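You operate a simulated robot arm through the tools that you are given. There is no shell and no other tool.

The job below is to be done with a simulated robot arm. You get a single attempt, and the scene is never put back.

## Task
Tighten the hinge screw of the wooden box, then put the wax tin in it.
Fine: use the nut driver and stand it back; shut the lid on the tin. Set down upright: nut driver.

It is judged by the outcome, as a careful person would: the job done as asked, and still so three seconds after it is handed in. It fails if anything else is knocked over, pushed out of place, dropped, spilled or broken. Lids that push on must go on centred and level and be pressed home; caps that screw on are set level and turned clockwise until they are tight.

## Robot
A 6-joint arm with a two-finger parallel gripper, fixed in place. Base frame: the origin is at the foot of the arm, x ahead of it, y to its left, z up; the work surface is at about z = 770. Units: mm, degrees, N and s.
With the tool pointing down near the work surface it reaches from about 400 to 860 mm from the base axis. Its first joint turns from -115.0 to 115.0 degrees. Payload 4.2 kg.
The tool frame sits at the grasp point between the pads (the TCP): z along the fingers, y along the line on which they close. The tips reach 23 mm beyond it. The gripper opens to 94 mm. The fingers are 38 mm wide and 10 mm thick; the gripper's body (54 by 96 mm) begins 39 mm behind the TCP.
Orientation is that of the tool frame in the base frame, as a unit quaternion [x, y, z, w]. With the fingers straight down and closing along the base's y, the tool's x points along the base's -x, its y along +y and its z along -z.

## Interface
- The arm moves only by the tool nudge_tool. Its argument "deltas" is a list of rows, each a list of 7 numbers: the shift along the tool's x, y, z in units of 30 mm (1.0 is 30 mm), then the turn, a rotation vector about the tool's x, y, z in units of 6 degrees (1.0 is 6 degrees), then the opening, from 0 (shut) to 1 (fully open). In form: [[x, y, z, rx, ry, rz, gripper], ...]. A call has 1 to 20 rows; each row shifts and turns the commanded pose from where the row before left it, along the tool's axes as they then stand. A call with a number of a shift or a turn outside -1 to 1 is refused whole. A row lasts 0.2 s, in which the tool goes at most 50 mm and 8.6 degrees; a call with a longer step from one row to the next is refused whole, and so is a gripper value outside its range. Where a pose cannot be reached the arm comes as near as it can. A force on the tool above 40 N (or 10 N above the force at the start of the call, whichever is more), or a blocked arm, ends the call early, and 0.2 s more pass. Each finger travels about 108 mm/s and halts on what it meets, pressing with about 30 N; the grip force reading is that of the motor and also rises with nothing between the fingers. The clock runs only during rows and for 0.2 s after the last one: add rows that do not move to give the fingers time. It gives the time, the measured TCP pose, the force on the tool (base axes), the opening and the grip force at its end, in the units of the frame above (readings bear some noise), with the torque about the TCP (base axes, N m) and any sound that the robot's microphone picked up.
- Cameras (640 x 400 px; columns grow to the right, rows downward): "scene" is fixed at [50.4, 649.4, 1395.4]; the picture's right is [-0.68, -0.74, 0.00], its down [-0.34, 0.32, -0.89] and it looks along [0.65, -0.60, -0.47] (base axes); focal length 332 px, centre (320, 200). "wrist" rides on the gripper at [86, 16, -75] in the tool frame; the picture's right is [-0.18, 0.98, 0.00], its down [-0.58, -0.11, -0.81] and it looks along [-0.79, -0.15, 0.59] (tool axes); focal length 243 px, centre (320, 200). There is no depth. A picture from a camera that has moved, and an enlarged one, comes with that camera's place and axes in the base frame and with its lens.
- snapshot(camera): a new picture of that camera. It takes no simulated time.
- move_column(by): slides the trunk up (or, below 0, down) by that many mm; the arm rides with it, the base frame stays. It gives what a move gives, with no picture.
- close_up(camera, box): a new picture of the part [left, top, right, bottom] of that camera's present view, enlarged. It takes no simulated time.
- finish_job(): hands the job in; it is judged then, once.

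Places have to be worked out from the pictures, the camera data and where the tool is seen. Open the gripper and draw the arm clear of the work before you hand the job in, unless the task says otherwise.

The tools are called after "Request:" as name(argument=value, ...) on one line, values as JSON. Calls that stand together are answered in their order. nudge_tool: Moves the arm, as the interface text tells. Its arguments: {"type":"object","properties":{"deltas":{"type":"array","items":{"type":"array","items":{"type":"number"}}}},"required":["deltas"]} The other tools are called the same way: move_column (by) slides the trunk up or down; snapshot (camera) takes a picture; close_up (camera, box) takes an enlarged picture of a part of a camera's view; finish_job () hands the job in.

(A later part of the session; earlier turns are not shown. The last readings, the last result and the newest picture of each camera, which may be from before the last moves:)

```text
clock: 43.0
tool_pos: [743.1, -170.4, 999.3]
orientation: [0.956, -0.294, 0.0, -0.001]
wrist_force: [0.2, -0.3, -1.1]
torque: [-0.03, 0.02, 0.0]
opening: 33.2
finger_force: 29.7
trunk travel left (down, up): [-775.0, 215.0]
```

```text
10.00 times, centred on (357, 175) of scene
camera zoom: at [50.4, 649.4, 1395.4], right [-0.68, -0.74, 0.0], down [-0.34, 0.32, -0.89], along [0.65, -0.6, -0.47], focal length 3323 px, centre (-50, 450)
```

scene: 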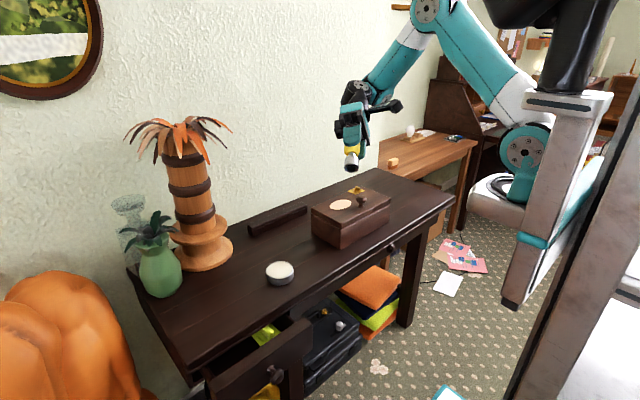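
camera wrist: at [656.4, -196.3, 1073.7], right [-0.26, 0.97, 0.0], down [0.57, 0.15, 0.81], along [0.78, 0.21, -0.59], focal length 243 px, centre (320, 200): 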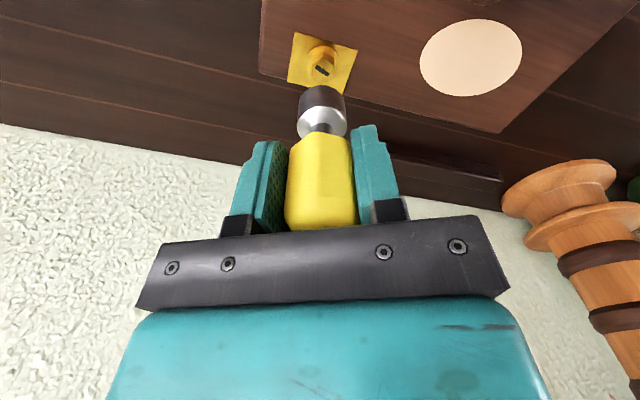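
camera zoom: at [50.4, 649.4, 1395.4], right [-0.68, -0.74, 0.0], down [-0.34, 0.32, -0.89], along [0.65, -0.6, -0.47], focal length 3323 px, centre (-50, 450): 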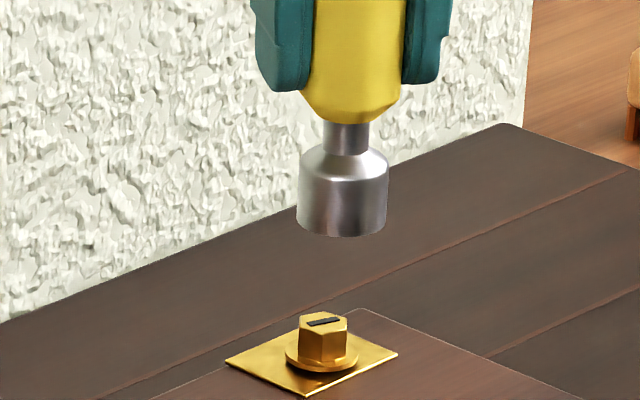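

Turning 60° shifted the socket 6 mm in the scene view, so the driver axis lies about 6.2 mm along -x of the tool from the TCP. I turn to a yaw where the two cameras view at right angles, correct for this offset, and lower to about 20 mm above the head.

Request:
nudge_tool(deltas=[[0, 0, 0, 0, 0, 1, 0.2], [0, 0, 0, 0, 0, 1, 0.2], [0, 0, 0, 0, 0, 1, 0.2], [0, 0, 0, 0, 0, 1, 0.2], [0, 0, 0, 0, 0, 1, 0.2], [0, 0, 0, 0, 0, 1, 0.2], [0, 0, 0, 0, 0, 1, 0.2], [0, 0, 0, 0, 0, 1, 0.2], [0, 0, 0, 0, 0, 1, 0.2], [0, 0, 0, 0, 0, 1, 0.2], [0, 0, 0, 0, 0, 1, 0.2], [0, 0, 0, 0, 0, 1, 0.2], [0, 0, 0, 0, 0, 1, 0.2], [0, 0, 0, 0, 0, 1, 0.2], [0, 0, 0, 0, 0, 1, 0.2], [0.101, -0.029, 0.4, 0, 0, 0, 0.2], [0, 0, 0.4, 0, 0, 0, 0.2], [0, 0, 0, 0, 0, 0, 0.2], [0, 0, 0, 0, 0, 0, 0.2]])

Request:
close_up(camera="wrist", box=[272, 60, 368, 120])

Request:
close_up(camera="scene", box=[341, 160, 373, 195])

```text
clock: 47.0
tool_pos: [741.9, -173.2, 975.7]
orientation: [-0.467, 0.884, 0.0, 0.0]
wrist_force: [0.0, -0.1, -1.5]
torque: [0.01, 0.0, 0.02]
opening: 33.1
finger_force: 30.0
trunk travel left (down, up): [-775.0, 215.0]
```

```text
6.67 times, centred on (320, 90) of wrist
camera zoom: at [677.9, -236.4, 1050.8], right [-0.71, 0.71, 0.0], down [0.42, 0.42, 0.81], along [0.57, 0.57, -0.59], focal length 1618 px, centre (320, 933)
```

zoom: 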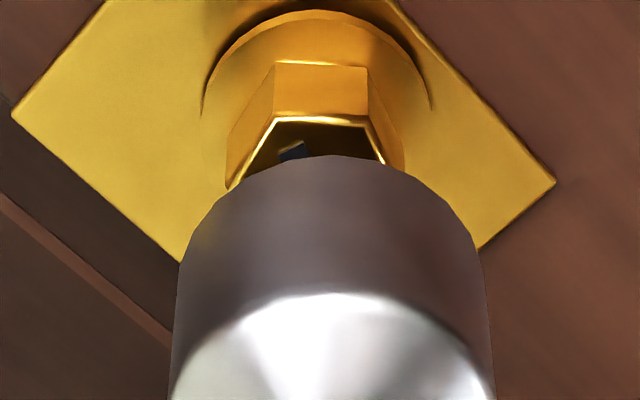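

```text
11.43 times, centred on (357, 178) of scene
camera zoom: at [50.4, 649.4, 1395.4], right [-0.68, -0.74, 0.0], down [-0.34, 0.32, -0.89], along [0.65, -0.6, -0.47], focal length 3798 px, centre (-103, 457)
```

zoom: 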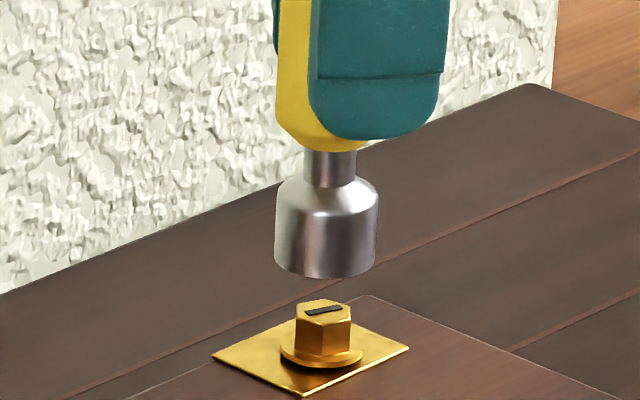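

From both views the socket needs to move about (+0.8, -1.4) mm; the gap above the head is about 19 mm. I correct and lower 13 mm, then look again.

Request:
nudge_tool(deltas=[[0.023, -0.05, 0, 0, 0, 0, 0.2], [0, 0, 0.22, 0, 0, 0, 0.2], [0, 0, 0.22, 0, 0, 0, 0.2], [0, 0, 0, 0, 0, 0, 0.2], [0, 0, 0, 0, 0, 0, 0.2]])

Request:
close_up(camera="wrist", box=[272, 60, 368, 120])

Request:
close_up(camera="scene", box=[341, 165, 373, 195])

```text
clock: 48.2
tool_pos: [741.2, -175.7, 962.3]
orientation: [-0.468, 0.884, 0.0, 0.0]
wrist_force: [0.2, 0.3, -0.2]
torque: [0.0, 0.01, 0.0]
opening: 33.1
finger_force: 29.9
trunk travel left (down, up): [-775.0, 215.0]
```

```text
6.67 times, centred on (320, 90) of wrist
camera zoom: at [678.3, -238.2, 1037.8], right [-0.71, 0.71, 0.0], down [0.42, 0.42, 0.81], along [0.57, 0.57, -0.59], focal length 1618 px, centre (320, 933)
```

zoom: 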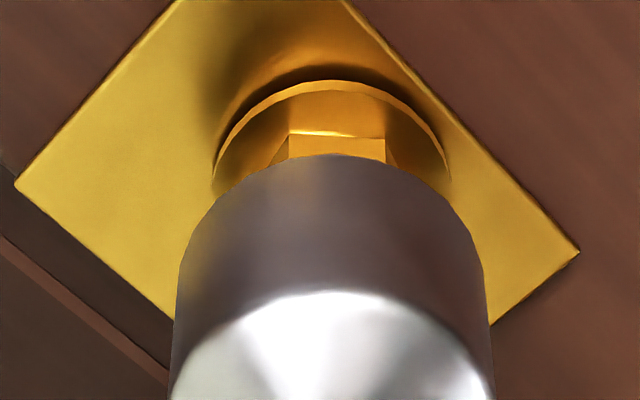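

```text
13.33 times, centred on (357, 180) of scene
camera zoom: at [50.4, 649.4, 1395.4], right [-0.68, -0.74, 0.0], down [-0.34, 0.32, -0.89], along [0.65, -0.6, -0.47], focal length 4430 px, centre (-173, 467)
```

zoom: 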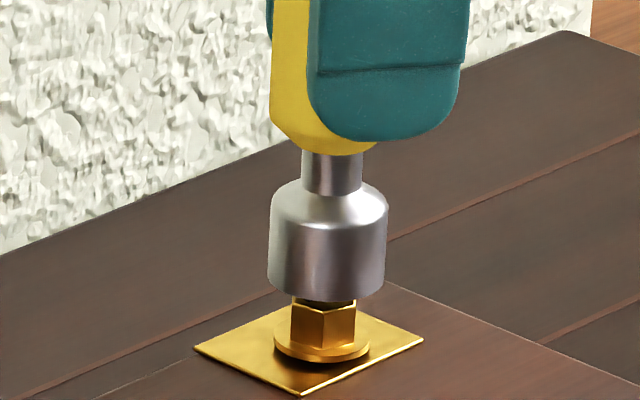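

The wrist view shows good centring. I zoom harder in the scene view to judge the remaining offset.

Request:
close_up(camera="scene", box=[345, 178, 369, 193])

```text
16.00 times, centred on (357, 186) of scene
camera zoom: at [50.4, 649.4, 1395.4], right [-0.68, -0.74, 0.0], down [-0.34, 0.32, -0.89], along [0.65, -0.6, -0.47], focal length 5317 px, centre (-272, 432)
```

zoom: 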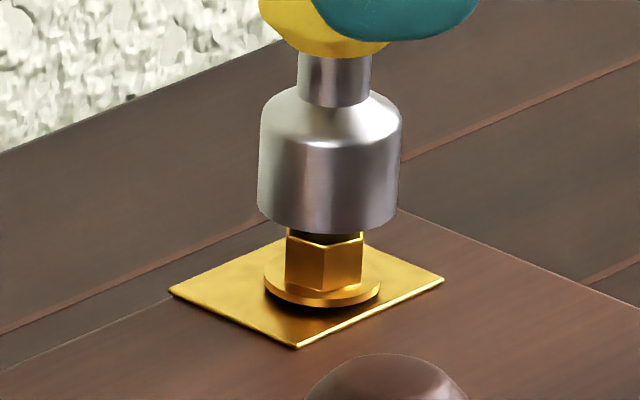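

Centred within a few tenths of a millimetre in both views, with about 7 mm of gap. I lower slowly and watch the force.

Request:
nudge_tool(deltas=[[0, 0, 0.07, 0, 0, 0, 0.2], [0, 0, 0.07, 0, 0, 0, 0.2], [0, 0, 0.07, 0, 0, 0, 0.2], [0, 0, 0.07, 0, 0, 0, 0.2], [0, 0, 0.07, 0, 0, 0, 0.2], [0, 0, 0, 0, 0, 0, 0.2]])

Request:
close_up(camera="scene", box=[345, 178, 369, 193])

Request:
close_up(camera="wrist", box=[272, 60, 368, 120])

```text
clock: 49.6
tool_pos: [740.6, -174.7, 951.3]
orientation: [-0.467, 0.884, -0.001, 0.001]
wrist_force: [-0.6, -0.1, -0.7]
torque: [0.02, 0.0, 0.01]
opening: 32.9
finger_force: 30.0
trunk travel left (down, up): [-775.0, 215.0]
```

```text
16.00 times, centred on (357, 186) of scene
camera zoom: at [50.4, 649.4, 1395.4], right [-0.68, -0.74, 0.0], down [-0.34, 0.32, -0.89], along [0.65, -0.6, -0.47], focal length 5317 px, centre (-272, 432)
```

zoom: 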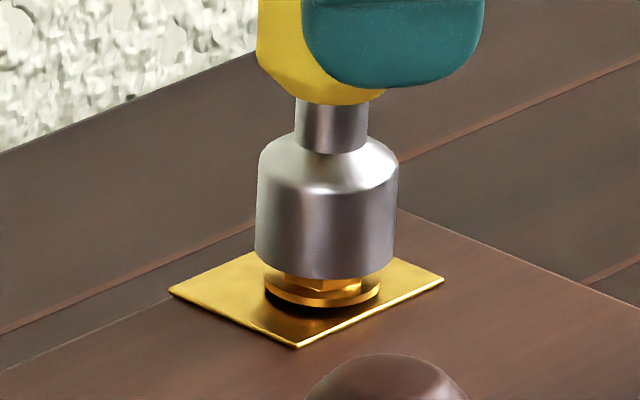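

```text
6.67 times, centred on (320, 90) of wrist
camera zoom: at [678.4, -238.2, 1027.0], right [-0.71, 0.71, 0.0], down [0.42, 0.42, 0.81], along [0.57, 0.57, -0.59], focal length 1618 px, centre (320, 933)
```

zoom: 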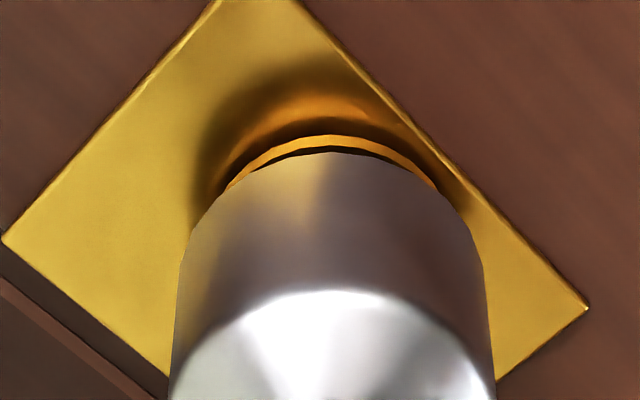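

The socket slid over the hex with no force. I lower further in small steps until it seats.

Request:
nudge_tool(deltas=[[0, 0, 0.04, 0, 0, 0, 0.2], [0, 0, 0.04, 0, 0, 0, 0.2], [0, 0, 0.04, 0, 0, 0, 0.2], [0, 0, 0, 0, 0, 0, 0.2]])

Request:
close_up(camera="scene", box=[345, 178, 369, 193])

```text
clock: 50.6
tool_pos: [741.8, -175.4, 949.1]
orientation: [-0.467, 0.884, 0.001, -0.001]
wrist_force: [-5.0, 0.3, -2.3]
torque: [-0.06, 0.18, 0.05]
opening: 33.0
finger_force: 29.8
trunk travel left (down, up): [-775.0, 215.0]
```

```text
16.00 times, centred on (357, 186) of scene
camera zoom: at [50.4, 649.4, 1395.4], right [-0.68, -0.74, 0.0], down [-0.34, 0.32, -0.89], along [0.65, -0.6, -0.47], focal length 5317 px, centre (-272, 432)
```

zoom: 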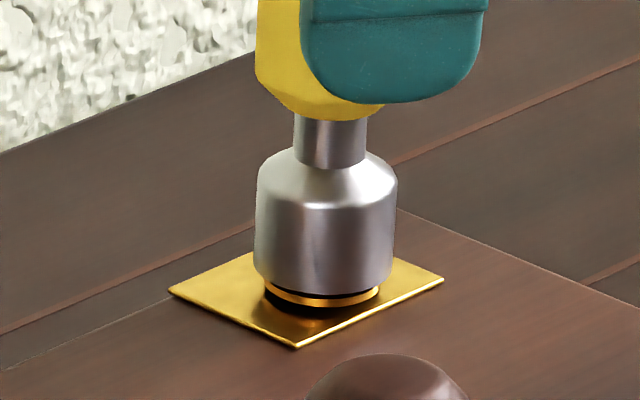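

A small sideways force (-5 N in x) shows the socket is slightly too far in +x. I ease it back 0.6 mm and lower the last millimetre or so.

Request:
nudge_tool(deltas=[[0.011, 0.017, 0, 0, 0, 0, 0.2], [0, 0, 0.03, 0, 0, 0, 0.2], [0, 0, 0.02, 0, 0, 0, 0.2], [0, 0, 0, 0, 0, 0, 0.2]])

Request:
close_up(camera="scene", box=[345, 178, 369, 193])

```text
clock: 51.6
tool_pos: [741.4, -174.6, 947.7]
orientation: [-0.467, 0.884, 0.0, 0.0]
wrist_force: [-2.4, 1.9, 0.6]
torque: [0.19, 0.14, 0.03]
opening: 33.0
finger_force: 30.1
trunk travel left (down, up): [-775.0, 215.0]
```

```text
16.00 times, centred on (357, 186) of scene
camera zoom: at [50.4, 649.4, 1395.4], right [-0.68, -0.74, 0.0], down [-0.34, 0.32, -0.89], along [0.65, -0.6, -0.47], focal length 5317 px, centre (-272, 432)
```

zoom: 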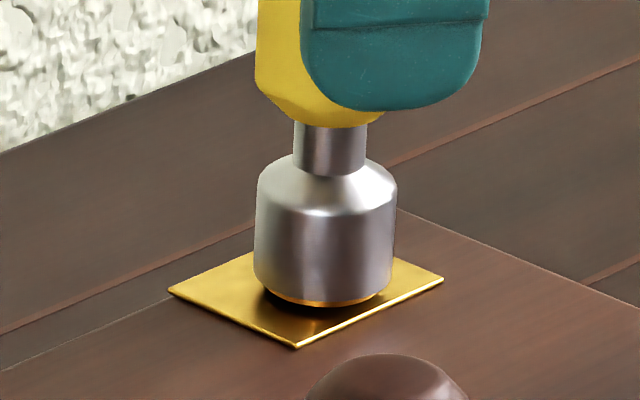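

The socket is seated over the flange. I turn clockwise 30° about the driver's axis (compensating for its 6 mm offset) and read the torque.

Request:
nudge_tool(deltas=[[-0.001, 0.0216, 0.002, 0, 0, 1, 0.2], [-0.001, 0.0216, 0.002, 0, 0, 1, 0.2], [-0.001, 0.0216, 0.002, 0, 0, 1, 0.2], [-0.001, 0.0216, 0.002, 0, 0, 1, 0.2], [-0.001, 0.0216, 0.002, 0, 0, 1, 0.2], [0, 0, 0, 0, 0, 0, 0.2]])

Request:
close_up(camera="scene", box=[345, 178, 369, 193])

```text
clock: 53.0
tool_pos: [741.3, -172.7, 945.9]
orientation: [-0.221, 0.975, 0.0, 0.0]
wrist_force: [1.1, 3.4, 1.2]
torque: [0.23, -0.07, 0.03]
opening: 33.0
finger_force: 30.3
trunk travel left (down, up): [-775.0, 215.0]
```

```text
16.00 times, centred on (357, 186) of scene
camera zoom: at [50.4, 649.4, 1395.4], right [-0.68, -0.74, 0.0], down [-0.34, 0.32, -0.89], along [0.65, -0.6, -0.47], focal length 5317 px, centre (-272, 432)
```

zoom: 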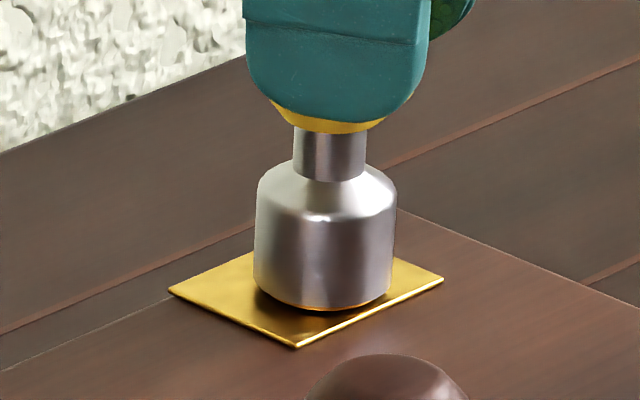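

Light side force only; I ease 0.4 mm in +y and turn another 60°.

Request:
nudge_tool(deltas=[[-0.007, 0.034, 0.003, 0, 0, 1, 0.2], [-0.001, 0.0216, 0.003, 0, 0, 1, 0.2], [-0.001, 0.0216, 0.003, 0, 0, 1, 0.2], [-0.001, 0.0216, 0.003, 0, 0, 1, 0.2], [-0.001, 0.0216, 0.003, 0, 0, 1, 0.2], [-0.001, 0.0216, 0.003, 0, 0, 1, 0.2], [-0.001, 0.0216, 0.003, 0, 0, 1, 0.2], [-0.001, 0.0216, 0.003, 0, 0, 1, 0.2], [-0.001, 0.0216, 0.003, 0, 0, 1, 0.2], [-0.001, 0.0216, 0.003, 0, 0, 1, 0.2], [0, 0, 0, 0, 0, 0, 0.2]])

Request:
close_up(camera="scene", box=[345, 178, 369, 193])

Request:
snapshot(camera="wrist")

```text
clock: 55.4
tool_pos: [739.5, -166.4, 945.5]
orientation: [0.295, 0.955, 0.0, 0.0]
wrist_force: [-0.1, -0.1, 5.5]
torque: [-0.01, 0.04, 0.21]
opening: 32.8
finger_force: 30.1
trunk travel left (down, up): [-775.0, 215.0]
```

```text
16.00 times, centred on (357, 186) of scene
camera zoom: at [50.4, 649.4, 1395.4], right [-0.68, -0.74, 0.0], down [-0.34, 0.32, -0.89], along [0.65, -0.6, -0.47], focal length 5317 px, centre (-272, 432)
```

zoom: 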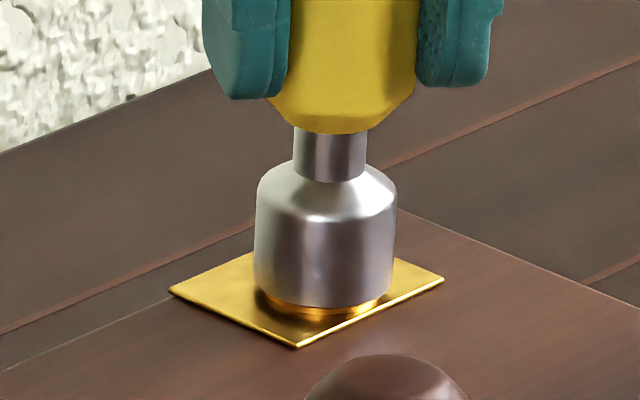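

```text
taken
camera wrist: at [676.5, -105.4, 1020.2], right [0.71, 0.71, 0.0], down [0.42, -0.42, 0.81], along [0.57, -0.57, -0.59], focal length 243 px, centre (320, 200)
```

wrist: 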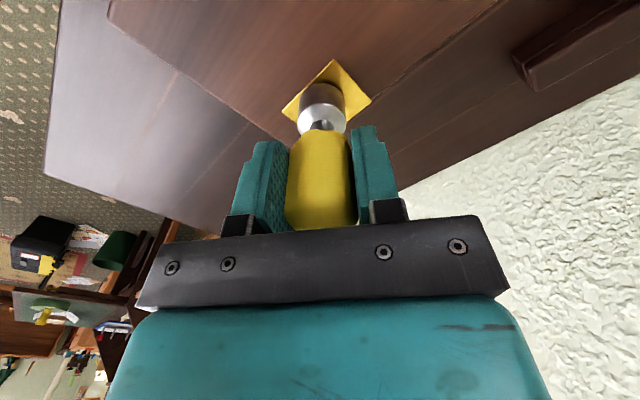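

The flange has dropped toward the plate and torque is now 0.21 N·m, so the screw is turning. I keep turning in small steps and watch the torque.

Request:
nudge_tool(deltas=[[-0.001, 0.0216, 0, 0, 0, 1, 0.2], [-0.001, 0.0216, 0, 0, 0, 1, 0.2], [-0.001, 0.0216, 0, 0, 0, 1, 0.2], [0, 0, 0, 0, 0, 0, 0.2]])

Request:
close_up(camera="scene", box=[345, 178, 369, 193])

```text
clock: 56.4
tool_pos: [741.4, -166.7, 944.7]
orientation: [0.442, 0.897, 0.001, -0.001]
wrist_force: [0.2, -1.2, -1.1]
torque: [0.01, 0.08, 0.28]
opening: 33.1
finger_force: 30.1
trunk travel left (down, up): [-775.0, 215.0]
```

```text
16.00 times, centred on (357, 186) of scene
camera zoom: at [50.4, 649.4, 1395.4], right [-0.68, -0.74, 0.0], down [-0.34, 0.32, -0.89], along [0.65, -0.6, -0.47], focal length 5317 px, centre (-272, 432)
```

zoom: 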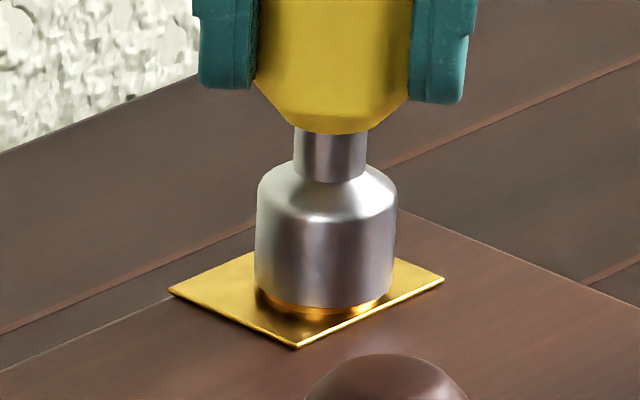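

Torque is 0.28 N·m; still turning. I continue another 30°.

Request:
nudge_tool(deltas=[[-0.001, 0.0216, 0.01, 0, 0, 1, 0.2], [-0.001, 0.0216, 0.005, 0, 0, 1, 0.2], [-0.001, 0.0216, 0.005, 0, 0, 1, 0.2], [-0.001, 0.0216, 0, 0, 0, 1, 0.2], [-0.001, 0.0216, 0, 0, 0, 1, 0.2], [0, 0, 0, 0, 0, 0, 0.2]])

Request:
close_up(camera="scene", box=[345, 178, 369, 193])

```text
clock: 57.8
tool_pos: [743.5, -163.7, 944.0]
orientation: [0.659, 0.752, -0.001, 0.001]
wrist_force: [0.4, 1.8, 0.2]
torque: [0.08, -0.28, 0.37]
opening: 33.2
finger_force: 29.9
trunk travel left (down, up): [-775.0, 215.0]
```

```text
16.00 times, centred on (357, 186) of scene
camera zoom: at [50.4, 649.4, 1395.4], right [-0.68, -0.74, 0.0], down [-0.34, 0.32, -0.89], along [0.65, -0.6, -0.47], focal length 5317 px, centre (-272, 432)
```

zoom: 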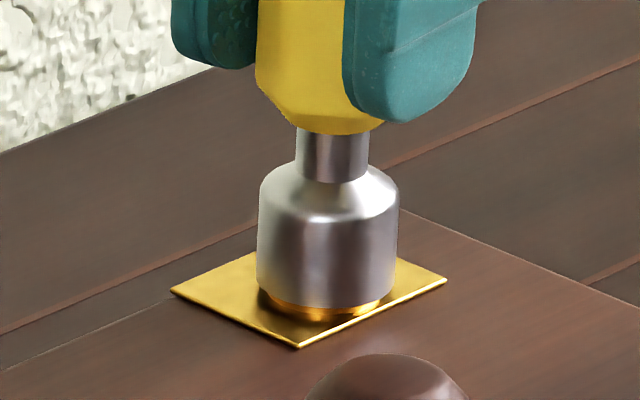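

Torque climbs steadily (0.37 N·m), while the axis stays near (744.5, -169.7). I continue with 18°, watching for the plate or box to move.

Request:
nudge_tool(deltas=[[-0.001, 0.0216, 0, 0, 0, 1, 0.2], [-0.001, 0.0216, 0, 0, 0, 1, 0.2], [-0.001, 0.0216, 0, 0, 0, 1, 0.2], [0, 0, 0, 0, 0, 0, 0.2]])

Request:
close_up(camera="scene", box=[345, 178, 369, 193])

Request:
close_up(camera="scene", box=[290, 170, 410, 260])

```text
clock: 58.8
tool_pos: [745.2, -164.5, 946.2]
orientation: [0.768, 0.64, 0.0, 0.0]
wrist_force: [-1.6, -0.4, -0.6]
torque: [0.17, -0.04, 0.41]
opening: 32.3
finger_force: 30.2
trunk travel left (down, up): [-775.0, 215.0]
```

```text
16.00 times, centred on (357, 186) of scene
camera zoom: at [50.4, 649.4, 1395.4], right [-0.68, -0.74, 0.0], down [-0.34, 0.32, -0.89], along [0.65, -0.6, -0.47], focal length 5317 px, centre (-272, 432)
```

zoom: 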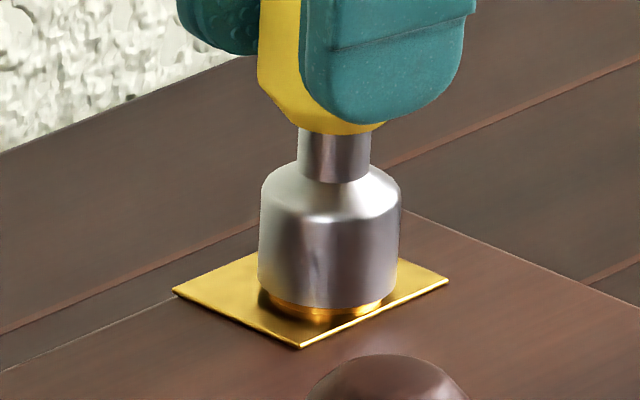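

```text
4.44 times, centred on (350, 215) of scene
camera zoom: at [50.4, 649.4, 1395.4], right [-0.68, -0.74, 0.0], down [-0.34, 0.32, -0.89], along [0.65, -0.6, -0.47], focal length 1477 px, centre (187, 133)
```

zoom: 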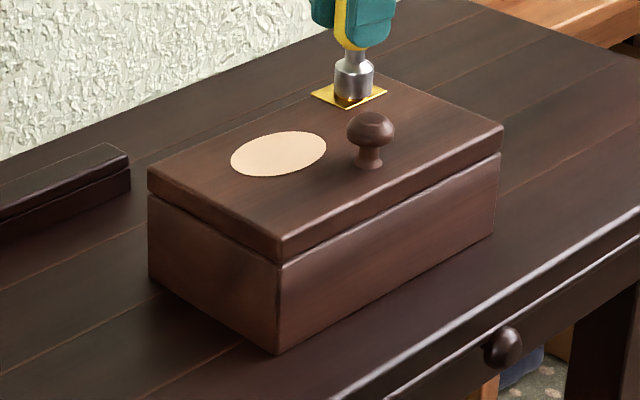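

Torque 0.41 N·m and the box stays put. I continue, keeping slight downward pressure.

Request:
nudge_tool(deltas=[[-0.001, 0.0216, 0.02, 0, 0, 1, 0.2], [-0.001, 0.0216, 0.01, 0, 0, 1, 0.2], [-0.001, 0.0216, 0.01, 0, 0, 1, 0.2], [0, 0, 0, 0, 0, 0, 0.2]])

Request:
close_up(camera="scene", box=[345, 174, 369, 193])

Request:
snapshot(camera="wrist")

```text
clock: 59.8
tool_pos: [748.0, -165.6, 944.0]
orientation: [0.859, 0.511, 0.0, 0.0]
wrist_force: [0.3, 0.5, 3.3]
torque: [0.17, 0.06, 0.19]
opening: 33.5
finger_force: 30.4
trunk travel left (down, up): [-775.0, 215.0]
```

```text
16.00 times, centred on (357, 184) of scene
camera zoom: at [50.4, 649.4, 1395.4], right [-0.68, -0.74, 0.0], down [-0.34, 0.32, -0.89], along [0.65, -0.6, -0.47], focal length 5317 px, centre (-272, 464)
```

zoom: 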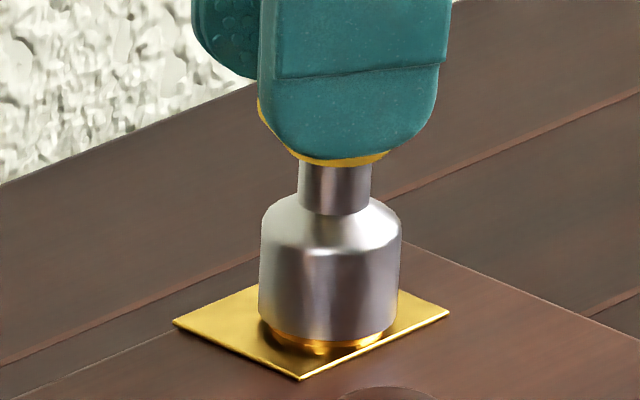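

```text
taken
camera wrist: at [801.5, -97.0, 1019.3], right [0.78, -0.63, 0.0], down [-0.37, -0.46, 0.81], along [-0.51, -0.63, -0.59], focal length 243 px, centre (320, 200)
```

wrist: 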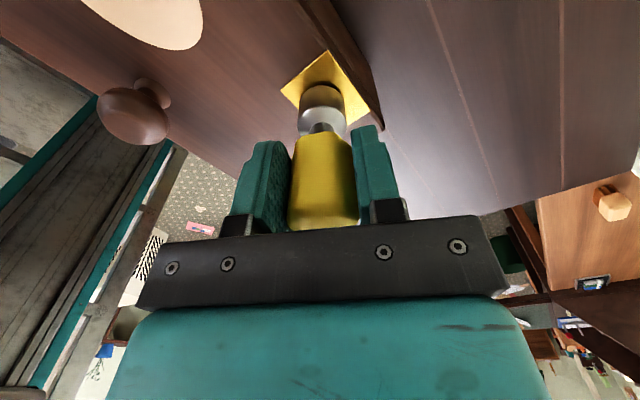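

Torque fell to 0.19, perhaps the handle slipped a little in the pads because the screw is at its stop. I check the handle against the pads.

Request:
close_up(camera="wrist", box=[224, 60, 416, 240])

Request:
nudge_tool(deltas=[[-0.001, 0.0216, 0.005, 0, 0, 1, 0.2], [-0.001, 0.0216, 0.005, 0, 0, 1, 0.2]])

Request:
close_up(camera="wrist", box=[224, 60, 416, 240])

```text
2.22 times, centred on (320, 150) of wrist
camera zoom: at [801.5, -97.0, 1019.3], right [0.78, -0.63, 0.0], down [-0.37, -0.46, 0.81], along [-0.51, -0.63, -0.59], focal length 539 px, centre (320, 311)
```

zoom: 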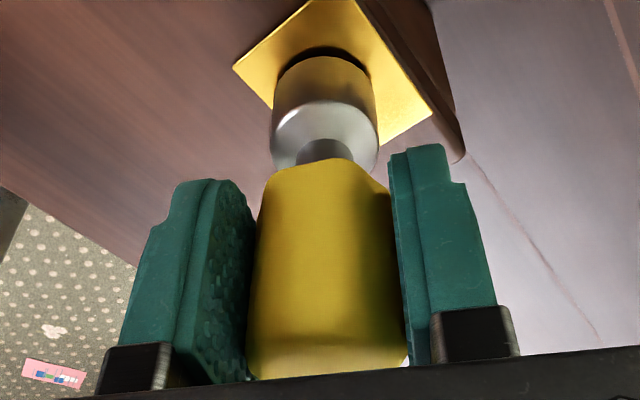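

```text
clock: 60.4
tool_pos: [748.4, -165.3, 943.9]
orientation: [0.908, 0.42, 0.001, 0.0]
wrist_force: [3.9, -2.3, 2.4]
torque: [0.01, -0.12, 0.57]
opening: 32.5
finger_force: 30.4
trunk travel left (down, up): [-775.0, 215.0]
```

```text
2.22 times, centred on (320, 150) of wrist
camera zoom: at [815.6, -110.5, 1018.7], right [0.63, -0.78, 0.0], down [-0.46, -0.37, 0.81], along [-0.63, -0.51, -0.59], focal length 539 px, centre (320, 311)
```

zoom: 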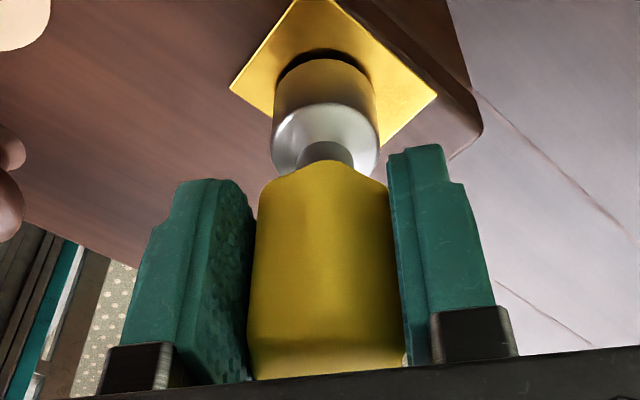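

Torque rises to 0.57 N·m and the handle is starting to creep in the pads, so the screw appears tight. I give one more short clockwise pull to confirm.

Request:
nudge_tool(deltas=[[-0.001, 0.0216, 0.003, 0, 0, 1, 0.2], [-0.001, 0.0216, 0.003, 0, 0, 1, 0.2]])

Request:
close_up(camera="wrist", box=[224, 60, 416, 240])

Request:
close_up(camera="scene", box=[290, 170, 410, 260])

```text
clock: 61.0
tool_pos: [748.5, -165.7, 943.6]
orientation: [0.947, 0.322, 0.0, 0.0]
wrist_force: [3.6, -1.4, 2.3]
torque: [-0.31, -0.33, 0.44]
opening: 33.5
finger_force: 29.4
trunk travel left (down, up): [-775.0, 215.0]
```

```text
2.22 times, centred on (320, 150) of wrist
camera zoom: at [826.0, -126.9, 1018.3], right [0.45, -0.89, 0.0], down [-0.53, -0.27, 0.81], along [-0.72, -0.37, -0.59], focal length 539 px, centre (320, 311)
```

zoom: 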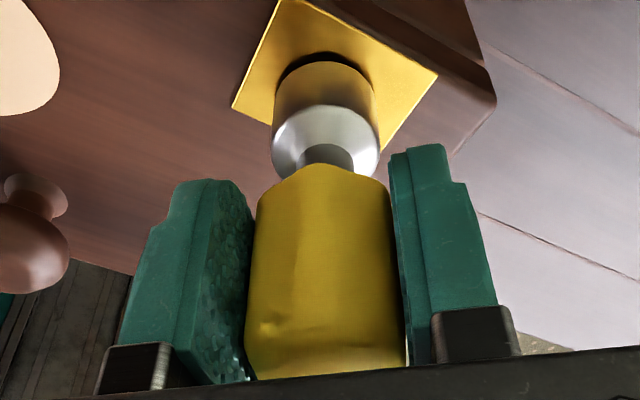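

```text
4.44 times, centred on (350, 215) of scene
camera zoom: at [50.4, 649.4, 1395.4], right [-0.68, -0.74, 0.0], down [-0.34, 0.32, -0.89], along [0.65, -0.6, -0.47], focal length 1477 px, centre (187, 133)
```

zoom: 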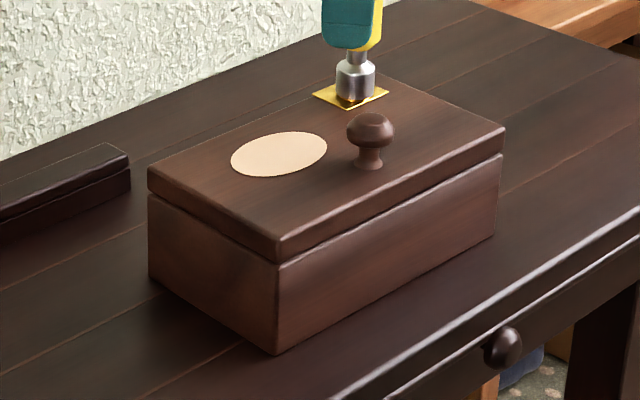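

The handle now slips in the pads and the box tends to turn with it, so the screw is tight. I stop turning and lift the driver straight off.

Request:
nudge_tool(deltas=[[0, 0, -0.1, 0, 0, 0, 0.2], [0, 0, -0.2, 0, 0, 0, 0.2], [0, 0, -0.4, 0, 0, 0, 0.2], [0, 0, -0.6, 0, 0, 0, 0.2], [0, 0, -0.7, 0, 0, 0, 0.2], [0, 0, 0, 0, 0, 0, 0.2]])

Request:
close_up(camera="scene", box=[341, 155, 373, 195])

Request:
close_up(camera="scene", box=[290, 170, 410, 260])

Request:
close_up(camera="wrist", box=[224, 40, 416, 240])

```text
clock: 62.4
tool_pos: [747.9, -166.1, 1003.0]
orientation: [0.946, 0.323, 0.001, 0.0]
wrist_force: [0.0, -2.4, -8.3]
torque: [-0.37, 0.12, 0.21]
opening: 33.2
finger_force: 30.4
trunk travel left (down, up): [-775.0, 215.0]
```

```text
10.00 times, centred on (357, 175) of scene
camera zoom: at [50.4, 649.4, 1395.4], right [-0.68, -0.74, 0.0], down [-0.34, 0.32, -0.89], along [0.65, -0.6, -0.47], focal length 3323 px, centre (-50, 450)
```

zoom: 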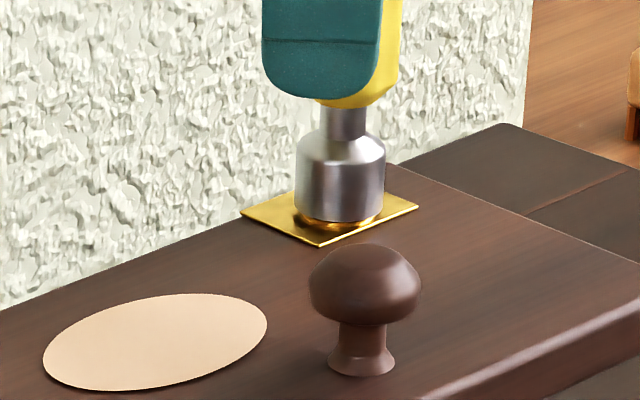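

```text
4.44 times, centred on (350, 215) of scene
camera zoom: at [50.4, 649.4, 1395.4], right [-0.68, -0.74, 0.0], down [-0.34, 0.32, -0.89], along [0.65, -0.6, -0.47], focal length 1477 px, centre (187, 133)
```

zoom: 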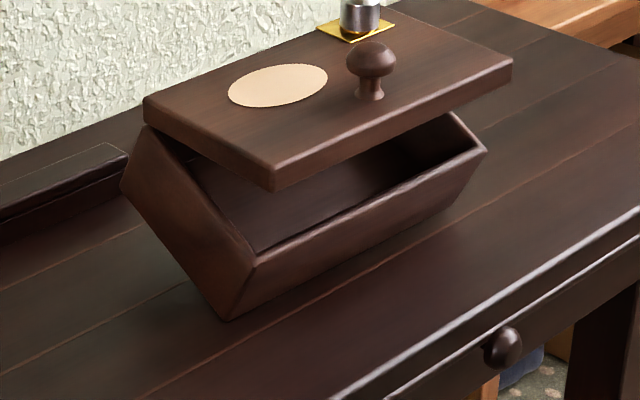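

```text
2.00 times, centred on (320, 140) of wrist
camera zoom: at [825.1, -126.3, 1077.5], right [0.45, -0.89, 0.0], down [-0.53, -0.27, 0.81], along [-0.72, -0.37, -0.59], focal length 485 px, centre (320, 320)
```

zoom: 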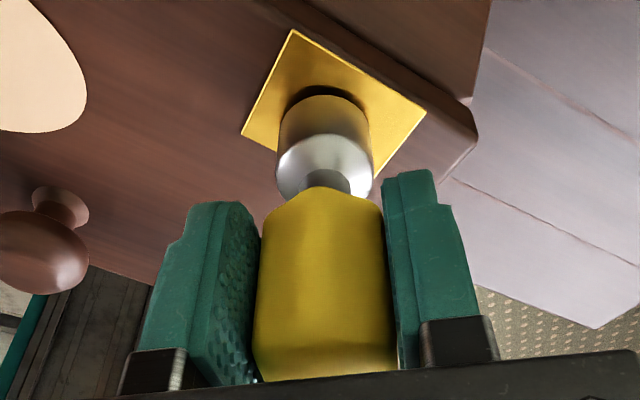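

The socket is jammed on the screw by the twist load, and the lid with the box has been lifted with it. I lower it back down slowly along the same path straight away.

Request:
nudge_tool(deltas=[[0, 0, 0.12, 0, 0, 0, 0.2], [0, 0, 0.16, 0, 0, 0, 0.2], [0, 0, 0.16, 0, 0, 0, 0.2], [0, 0, 0.16, 0, 0, 0, 0.2], [0, 0, 0.16, 0, 0, 0, 0.2], [0, 0, 0.16, 0, 0, 0, 0.2], [0, 0, 0.16, 0, 0, 0, 0.2], [0, 0, 0.16, 0, 0, 0, 0.2], [0, 0, 0, 0, 0, 0, 0.2]])

Request:
close_up(camera="scene", box=[290, 170, 410, 260])

```text
clock: 64.4
tool_pos: [749.3, -166.8, 964.2]
orientation: [0.946, 0.324, 0.0, 0.0]
wrist_force: [0.0, -0.7, -1.4]
torque: [0.05, 0.0, -0.01]
opening: 33.2
finger_force: 29.6
trunk travel left (down, up): [-775.0, 215.0]
```

```text
4.44 times, centred on (350, 215) of scene
camera zoom: at [50.4, 649.4, 1395.4], right [-0.68, -0.74, 0.0], down [-0.34, 0.32, -0.89], along [0.65, -0.6, -0.47], focal length 1477 px, centre (187, 133)
```

zoom: 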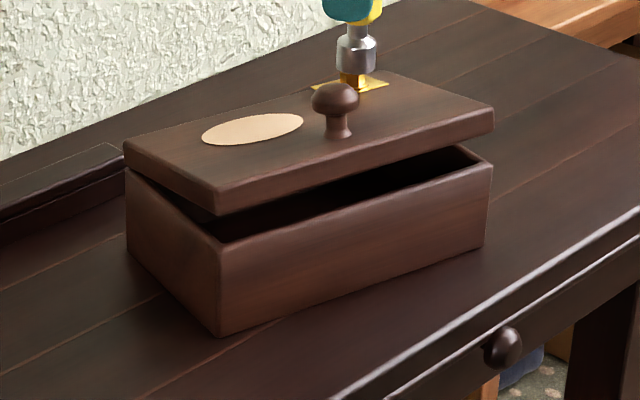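

The driver has come free of the screw; the box stands on the table, somewhat shifted, with its lid ajar (held by the hinge's friction). I check the clearance before raising the driver.

Request:
close_up(camera="scene", box=[338, 165, 378, 195])

Request:
snapshot(camera="wrist")

Request:
snapshot(camera="scene")

```text
13.33 times, centred on (358, 180) of scene
camera zoom: at [50.4, 649.4, 1395.4], right [-0.68, -0.74, 0.0], down [-0.34, 0.32, -0.89], along [0.65, -0.6, -0.47], focal length 4430 px, centre (-187, 467)
```

zoom: 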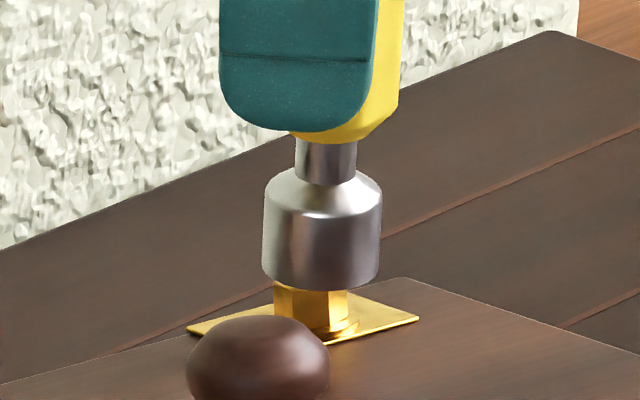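

```text
taken
camera wrist: at [826.5, -126.5, 1040.8], right [0.46, -0.89, 0.0], down [-0.53, -0.27, 0.81], along [-0.72, -0.37, -0.59], focal length 243 px, centre (320, 200)
```

wrist: 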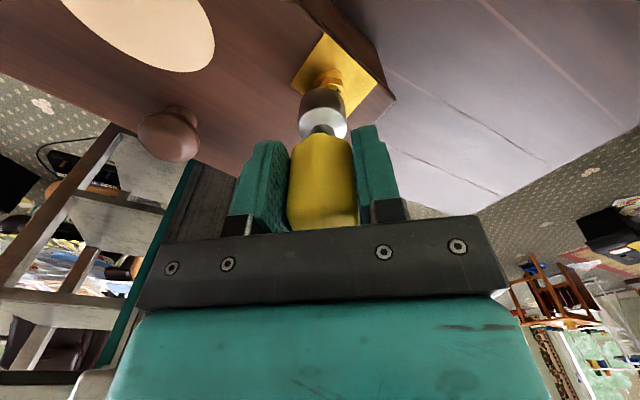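

```text
taken
```

scene: 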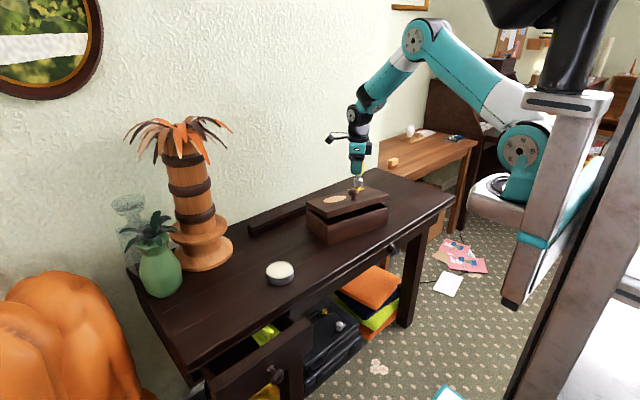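

I raise the driver slowly and check that nothing comes with it.

Request:
nudge_tool(deltas=[[0, 0, -0.1, 0, 0, 0, 0.2], [0, 0, -0.1, 0, 0, 0, 0.2], [0, 0, -0.15, 0, 0, 0, 0.2], [0, 0, -0.15, 0, 0, 0, 0.2], [0, 0, 0, 0, 0, 0, 0.2]])

Request:
close_up(camera="scene", box=[290, 160, 410, 260])

Request:
close_up(camera="scene", box=[338, 165, 378, 195])

```text
clock: 65.6
tool_pos: [749.3, -165.3, 980.7]
orientation: [0.947, 0.323, 0.0, 0.0]
wrist_force: [-0.3, -0.1, -1.6]
torque: [-0.03, -0.06, -0.01]
opening: 33.0
finger_force: 29.8
trunk travel left (down, up): [-775.0, 215.0]
```

```text
4.00 times, centred on (350, 210) of scene
camera zoom: at [50.4, 649.4, 1395.4], right [-0.68, -0.74, 0.0], down [-0.34, 0.32, -0.89], along [0.65, -0.6, -0.47], focal length 1329 px, centre (200, 160)
```

zoom: 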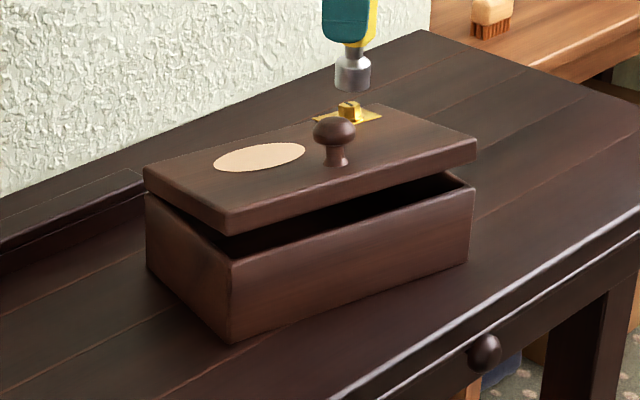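

```text
13.33 times, centred on (358, 180) of scene
camera zoom: at [50.4, 649.4, 1395.4], right [-0.68, -0.74, 0.0], down [-0.34, 0.32, -0.89], along [0.65, -0.6, -0.47], focal length 4430 px, centre (-187, 467)
```

zoom: 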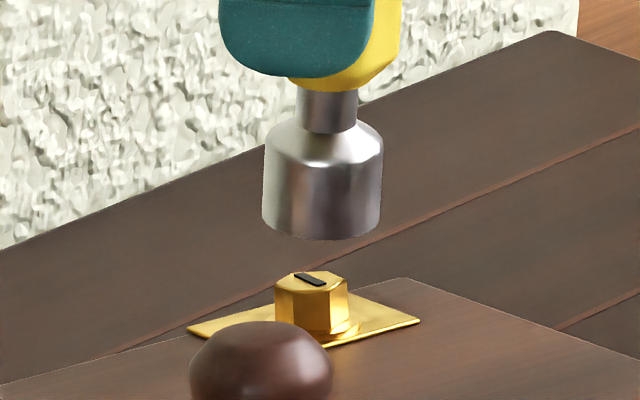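

Free and clear; the slot has turned, and the flange sits down on the plate. The box has shifted about 15 mm and turned about 12°, which I can correct later. I raise the driver and turn the hand back.

Request:
nudge_tool(deltas=[[0, 0, -0.8, 0, 0, 0, 0.2], [0, 0, -0.8, 0, 0, 0, 0.2], [0, 0, -0.8, 0, 0, -1, 0.2], [0, 0, 0, 0, 0, -1, 0.2], [0, 0, 0, 0, 0, -1, 0.2], [0, 0, 0, 0, 0, -1, 0.2], [0, 0, 0, 0, 0, -1, 0.2], [0, 0, 0, 0, 0, -1, 0.2], [0, 0, 0, 0, 0, -1, 0.2], [0, 0, 0, 0, 0, -1, 0.2], [0, 0, 0, 0, 0, -1, 0.2], [0, 0, 0, 0, 0, -1, 0.2], [0, 0, 0, 0, 0, -1, 0.2], [0, 0, 0, 0, 0, -1, 0.2], [0, 0, 0, 0, 0, -1, 0.2], [0, 0, 0, 0, 0, -1, 0.2], [0, 0, 0, 0, 0, 0, 0.2]])

Request:
nudge_tool(deltas=[[0, 0, 0, 0, 0, -1, 0.2], [0, 0, 0, 0, 0, -1, 0.2], [0, 0, 0, 0, 0, -1, 0.2], [0, 0, 0, 0, 0, -1, 0.2], [0, 0, 0, 0, 0, -1, 0.2], [0, 0, 0, 0, 0, -1, 0.2], [0, 0, 0, 0, 0, -1, 0.2], [0, 0, 0, 0, 0, -1, 0.2], [0, 0, 0, 0, 0, -1, 0.2], [0, 0, 0, 0, 0, -1, 0.2], [0, 0, 0, 0, 0, 0, 0.2]])

Request:
snapshot(camera="wrist")

Request:
close_up(camera="wrist", box=[200, 0, 440, 150])

```text
clock: 69.2
tool_pos: [748.6, -167.0, 1051.9]
orientation: [0.486, 0.874, 0.0, 0.0]
wrist_force: [0.5, -0.3, -1.1]
torque: [-0.02, -0.03, 0.02]
opening: 33.2
finger_force: 30.5
trunk travel left (down, up): [-775.0, 215.0]
```

```text
clock: 71.6
tool_pos: [749.2, -165.4, 1052.1]
orientation: [-0.016, 1.0, -0.001, 0.0]
wrist_force: [0.1, -0.6, -1.2]
torque: [-0.02, 0.0, 0.0]
opening: 33.2
finger_force: 30.3
trunk travel left (down, up): [-775.0, 215.0]
```

```text
taken
camera wrist: at [661.4, -153.3, 1127.6], right [0.15, 0.99, 0.0], down [0.58, -0.09, 0.81], along [0.8, -0.12, -0.59], focal length 243 px, centre (320, 200)
```

wrist: 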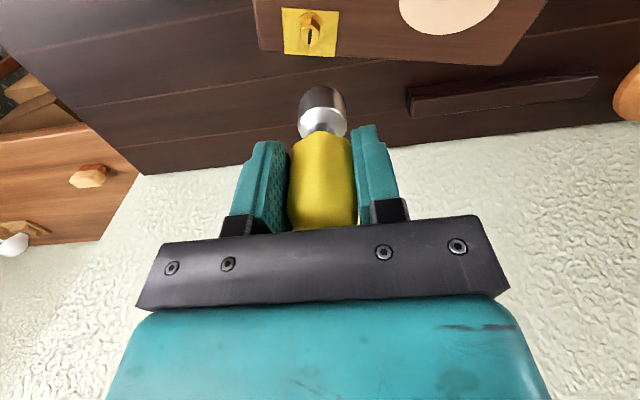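

```text
2.67 times, centred on (320, 75) of wrist
camera zoom: at [661.4, -153.3, 1127.6], right [0.15, 0.99, 0.0], down [0.58, -0.09, 0.81], along [0.8, -0.12, -0.59], focal length 647 px, centre (320, 533)
```

zoom: 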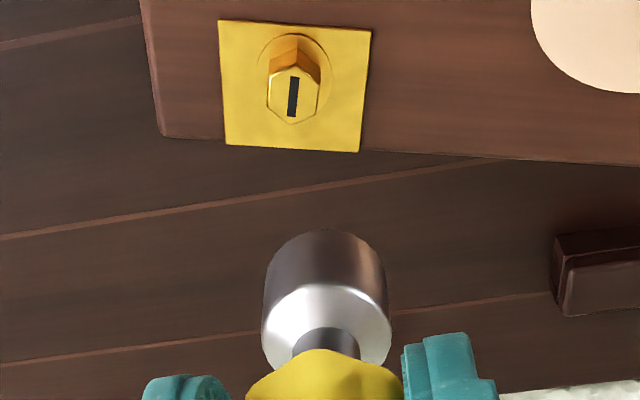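

The slot now lies square to the box (turned about 72° clockwise and at a stop) and the flange is flush: the screw is tight. I carry the driver back to its old standing place.

Request:
nudge_tool(deltas=[[0.282, 0.819, 0, 0, 0, 0, 0.2], [0.282, 0.819, 0, 0, 0, 0, 0.2], [0.282, 0.819, 0, 0, 0, 0, 0.2], [0.282, 0.819, 0, 0, 0, 0, 0.2], [0.282, 0.819, 0, 0, 0, 0, 0.2], [0.282, 0.819, 0, 0, 0, 0, 0.2], [0.282, 0.819, 0, 0, 0, 0, 0.2], [0.282, 0.819, 0, 0, 0, 0, 0.2], [0.282, 0.819, 0, 0, 0, 0, 0.2], [0.282, 0.819, 0, 0, 0, 0, 0.2], [0.282, 0.819, 0, 0, 0, 0, 0.2], [0.282, 0.819, 0, 0, 0, 0, 0.2], [0, 0, 0.9, 0, 0, 0, 0.2], [0, 0, 0.9, 0, 0, 0, 0.2], [0, 0, 0.9, 0, 0, 0, 0.2], [0, 0, 0.9, 0, 0, 0, 0.2], [0, 0, 0, 0, 0, 0, 0.2]])

Request:
snapshot(camera="wrist")

Request:
close_up(camera="scene", box=[250, 180, 400, 280])

```text
clock: 75.2
tool_pos: [637.0, 125.1, 944.9]
orientation: [-0.015, 1.0, 0.0, 0.0]
wrist_force: [0.1, 0.0, -1.2]
torque: [-0.01, -0.01, -0.01]
opening: 33.2
finger_force: 29.7
trunk travel left (down, up): [-775.0, 215.0]
```

```text
taken
camera wrist: at [549.6, 138.6, 1019.3], right [0.16, 0.99, 0.0], down [0.58, -0.09, 0.81], along [0.8, -0.12, -0.59], focal length 243 px, centre (320, 200)
```

wrist: 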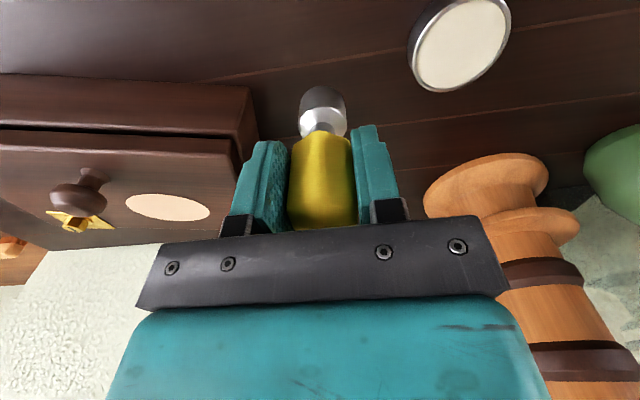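

```text
4.00 times, centred on (325, 230) of scene
camera zoom: at [50.4, 649.4, 1395.4], right [-0.68, -0.74, 0.0], down [-0.34, 0.32, -0.89], along [0.65, -0.6, -0.47], focal length 1329 px, centre (300, 80)
```

zoom: 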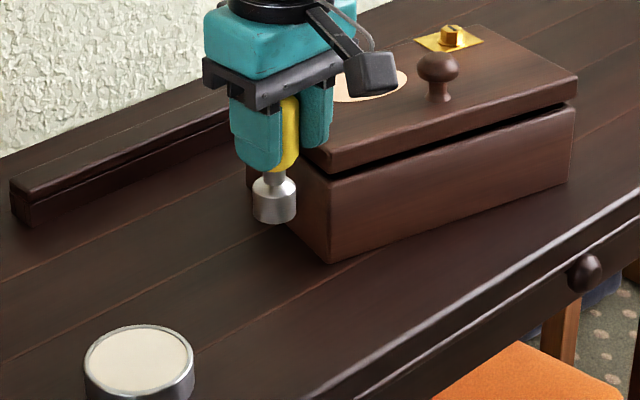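

The driver hangs over its place. I lower it to just above the table, then by small steps to contact.

Request:
nudge_tool(deltas=[[0, 0, 0.8, 0, 0, 0, 0.2], [0, 0, 0.8, 0, 0, 0, 0.2], [0, 0, 0.8, 0, 0, 0, 0.2], [0, 0, 0.7, 0, 0, 0, 0.2], [0, 0, 0, 0, 0, 0, 0.2]])

Request:
close_up(camera="scene", box=[290, 220, 346, 270])

```text
clock: 76.4
tool_pos: [640.5, 125.9, 852.1]
orientation: [-0.015, 1.0, 0.0, 0.0]
wrist_force: [0.3, 0.2, -1.2]
torque: [-0.01, 0.0, -0.01]
opening: 33.3
finger_force: 30.1
trunk travel left (down, up): [-775.0, 215.0]
```

```text
8.00 times, centred on (318, 245) of scene
camera zoom: at [50.4, 649.4, 1395.4], right [-0.68, -0.74, 0.0], down [-0.34, 0.32, -0.89], along [0.65, -0.6, -0.47], focal length 2658 px, centre (336, -160)
```

zoom: 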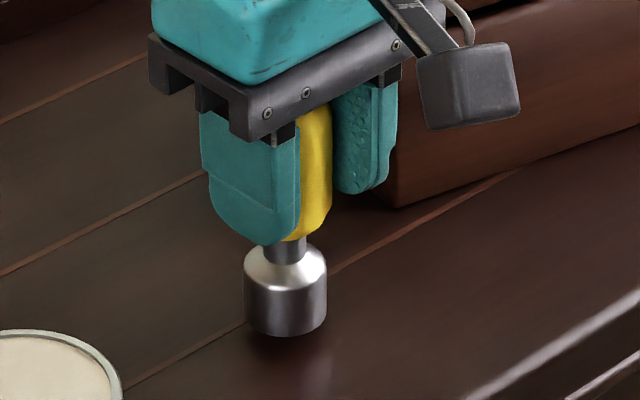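

About 10–12 mm to go. I lower in small steps.

Request:
nudge_tool(deltas=[[0, 0, 0.1, 0, 0, 0, 0.2], [0, 0, 0.1, 0, 0, 0, 0.2], [0, 0, 0.1, 0, 0, 0, 0.2], [0, 0, 0.06, 0, 0, 0, 0.2], [0, 0, 0.04, 0, 0, 0, 0.2], [0, 0, 0.0, 0, 0, 0, 0.2]])

Request:
close_up(camera="scene", box=[290, 220, 346, 270])

```text
clock: 77.8
tool_pos: [640.3, 125.6, 840.8]
orientation: [-0.014, 1.0, 0.001, 0.002]
wrist_force: [3.0, -0.7, 25.6]
torque: [-0.37, -0.35, 0.07]
opening: 33.3
finger_force: 30.3
trunk travel left (down, up): [-775.0, 215.0]
```

```text
8.00 times, centred on (318, 245) of scene
camera zoom: at [50.4, 649.4, 1395.4], right [-0.68, -0.74, 0.0], down [-0.34, 0.32, -0.89], along [0.65, -0.6, -0.47], focal length 2658 px, centre (336, -160)
```

zoom: 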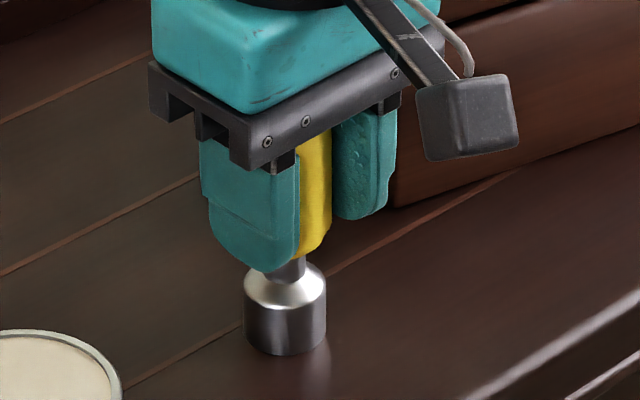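

The driver is on the table with 26 N of push; I back off a millimetre to take the load off before releasing.

Request:
nudge_tool(deltas=[[0, 0, -0.03, 0, 0, 0, 0.2], [0, 0, 0, 0, 0, 0, 0.2]])

Request:
close_up(camera="scene", box=[296, 240, 336, 270])

```text
clock: 78.4
tool_pos: [639.0, 126.0, 840.3]
orientation: [-0.015, 1.0, -0.001, -0.001]
wrist_force: [6.1, 0.0, 13.3]
torque: [-0.17, -0.63, 0.03]
opening: 33.1
finger_force: 30.0
trunk travel left (down, up): [-775.0, 215.0]
```

```text
13.33 times, centred on (316, 255) of scene
camera zoom: at [50.4, 649.4, 1395.4], right [-0.68, -0.74, 0.0], down [-0.34, 0.32, -0.89], along [0.65, -0.6, -0.47], focal length 4430 px, centre (373, -533)
```

zoom: 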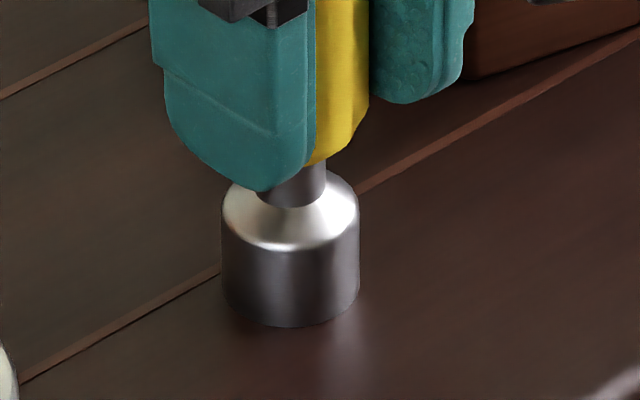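

Still some push; I raise slightly more.

Request:
nudge_tool(deltas=[[0, 0, -0.035, 0, 0, 0, 0.2], [0, 0, 0, 0, 0, 0, 0.2]])

```text
clock: 79.0
tool_pos: [637.3, 124.5, 841.4]
orientation: [-0.016, 1.0, -0.001, -0.003]
wrist_force: [-0.1, -0.7, -1.3]
torque: [0.04, 0.0, -0.02]
opening: 33.5
finger_force: 30.5
trunk travel left (down, up): [-775.0, 215.0]
```

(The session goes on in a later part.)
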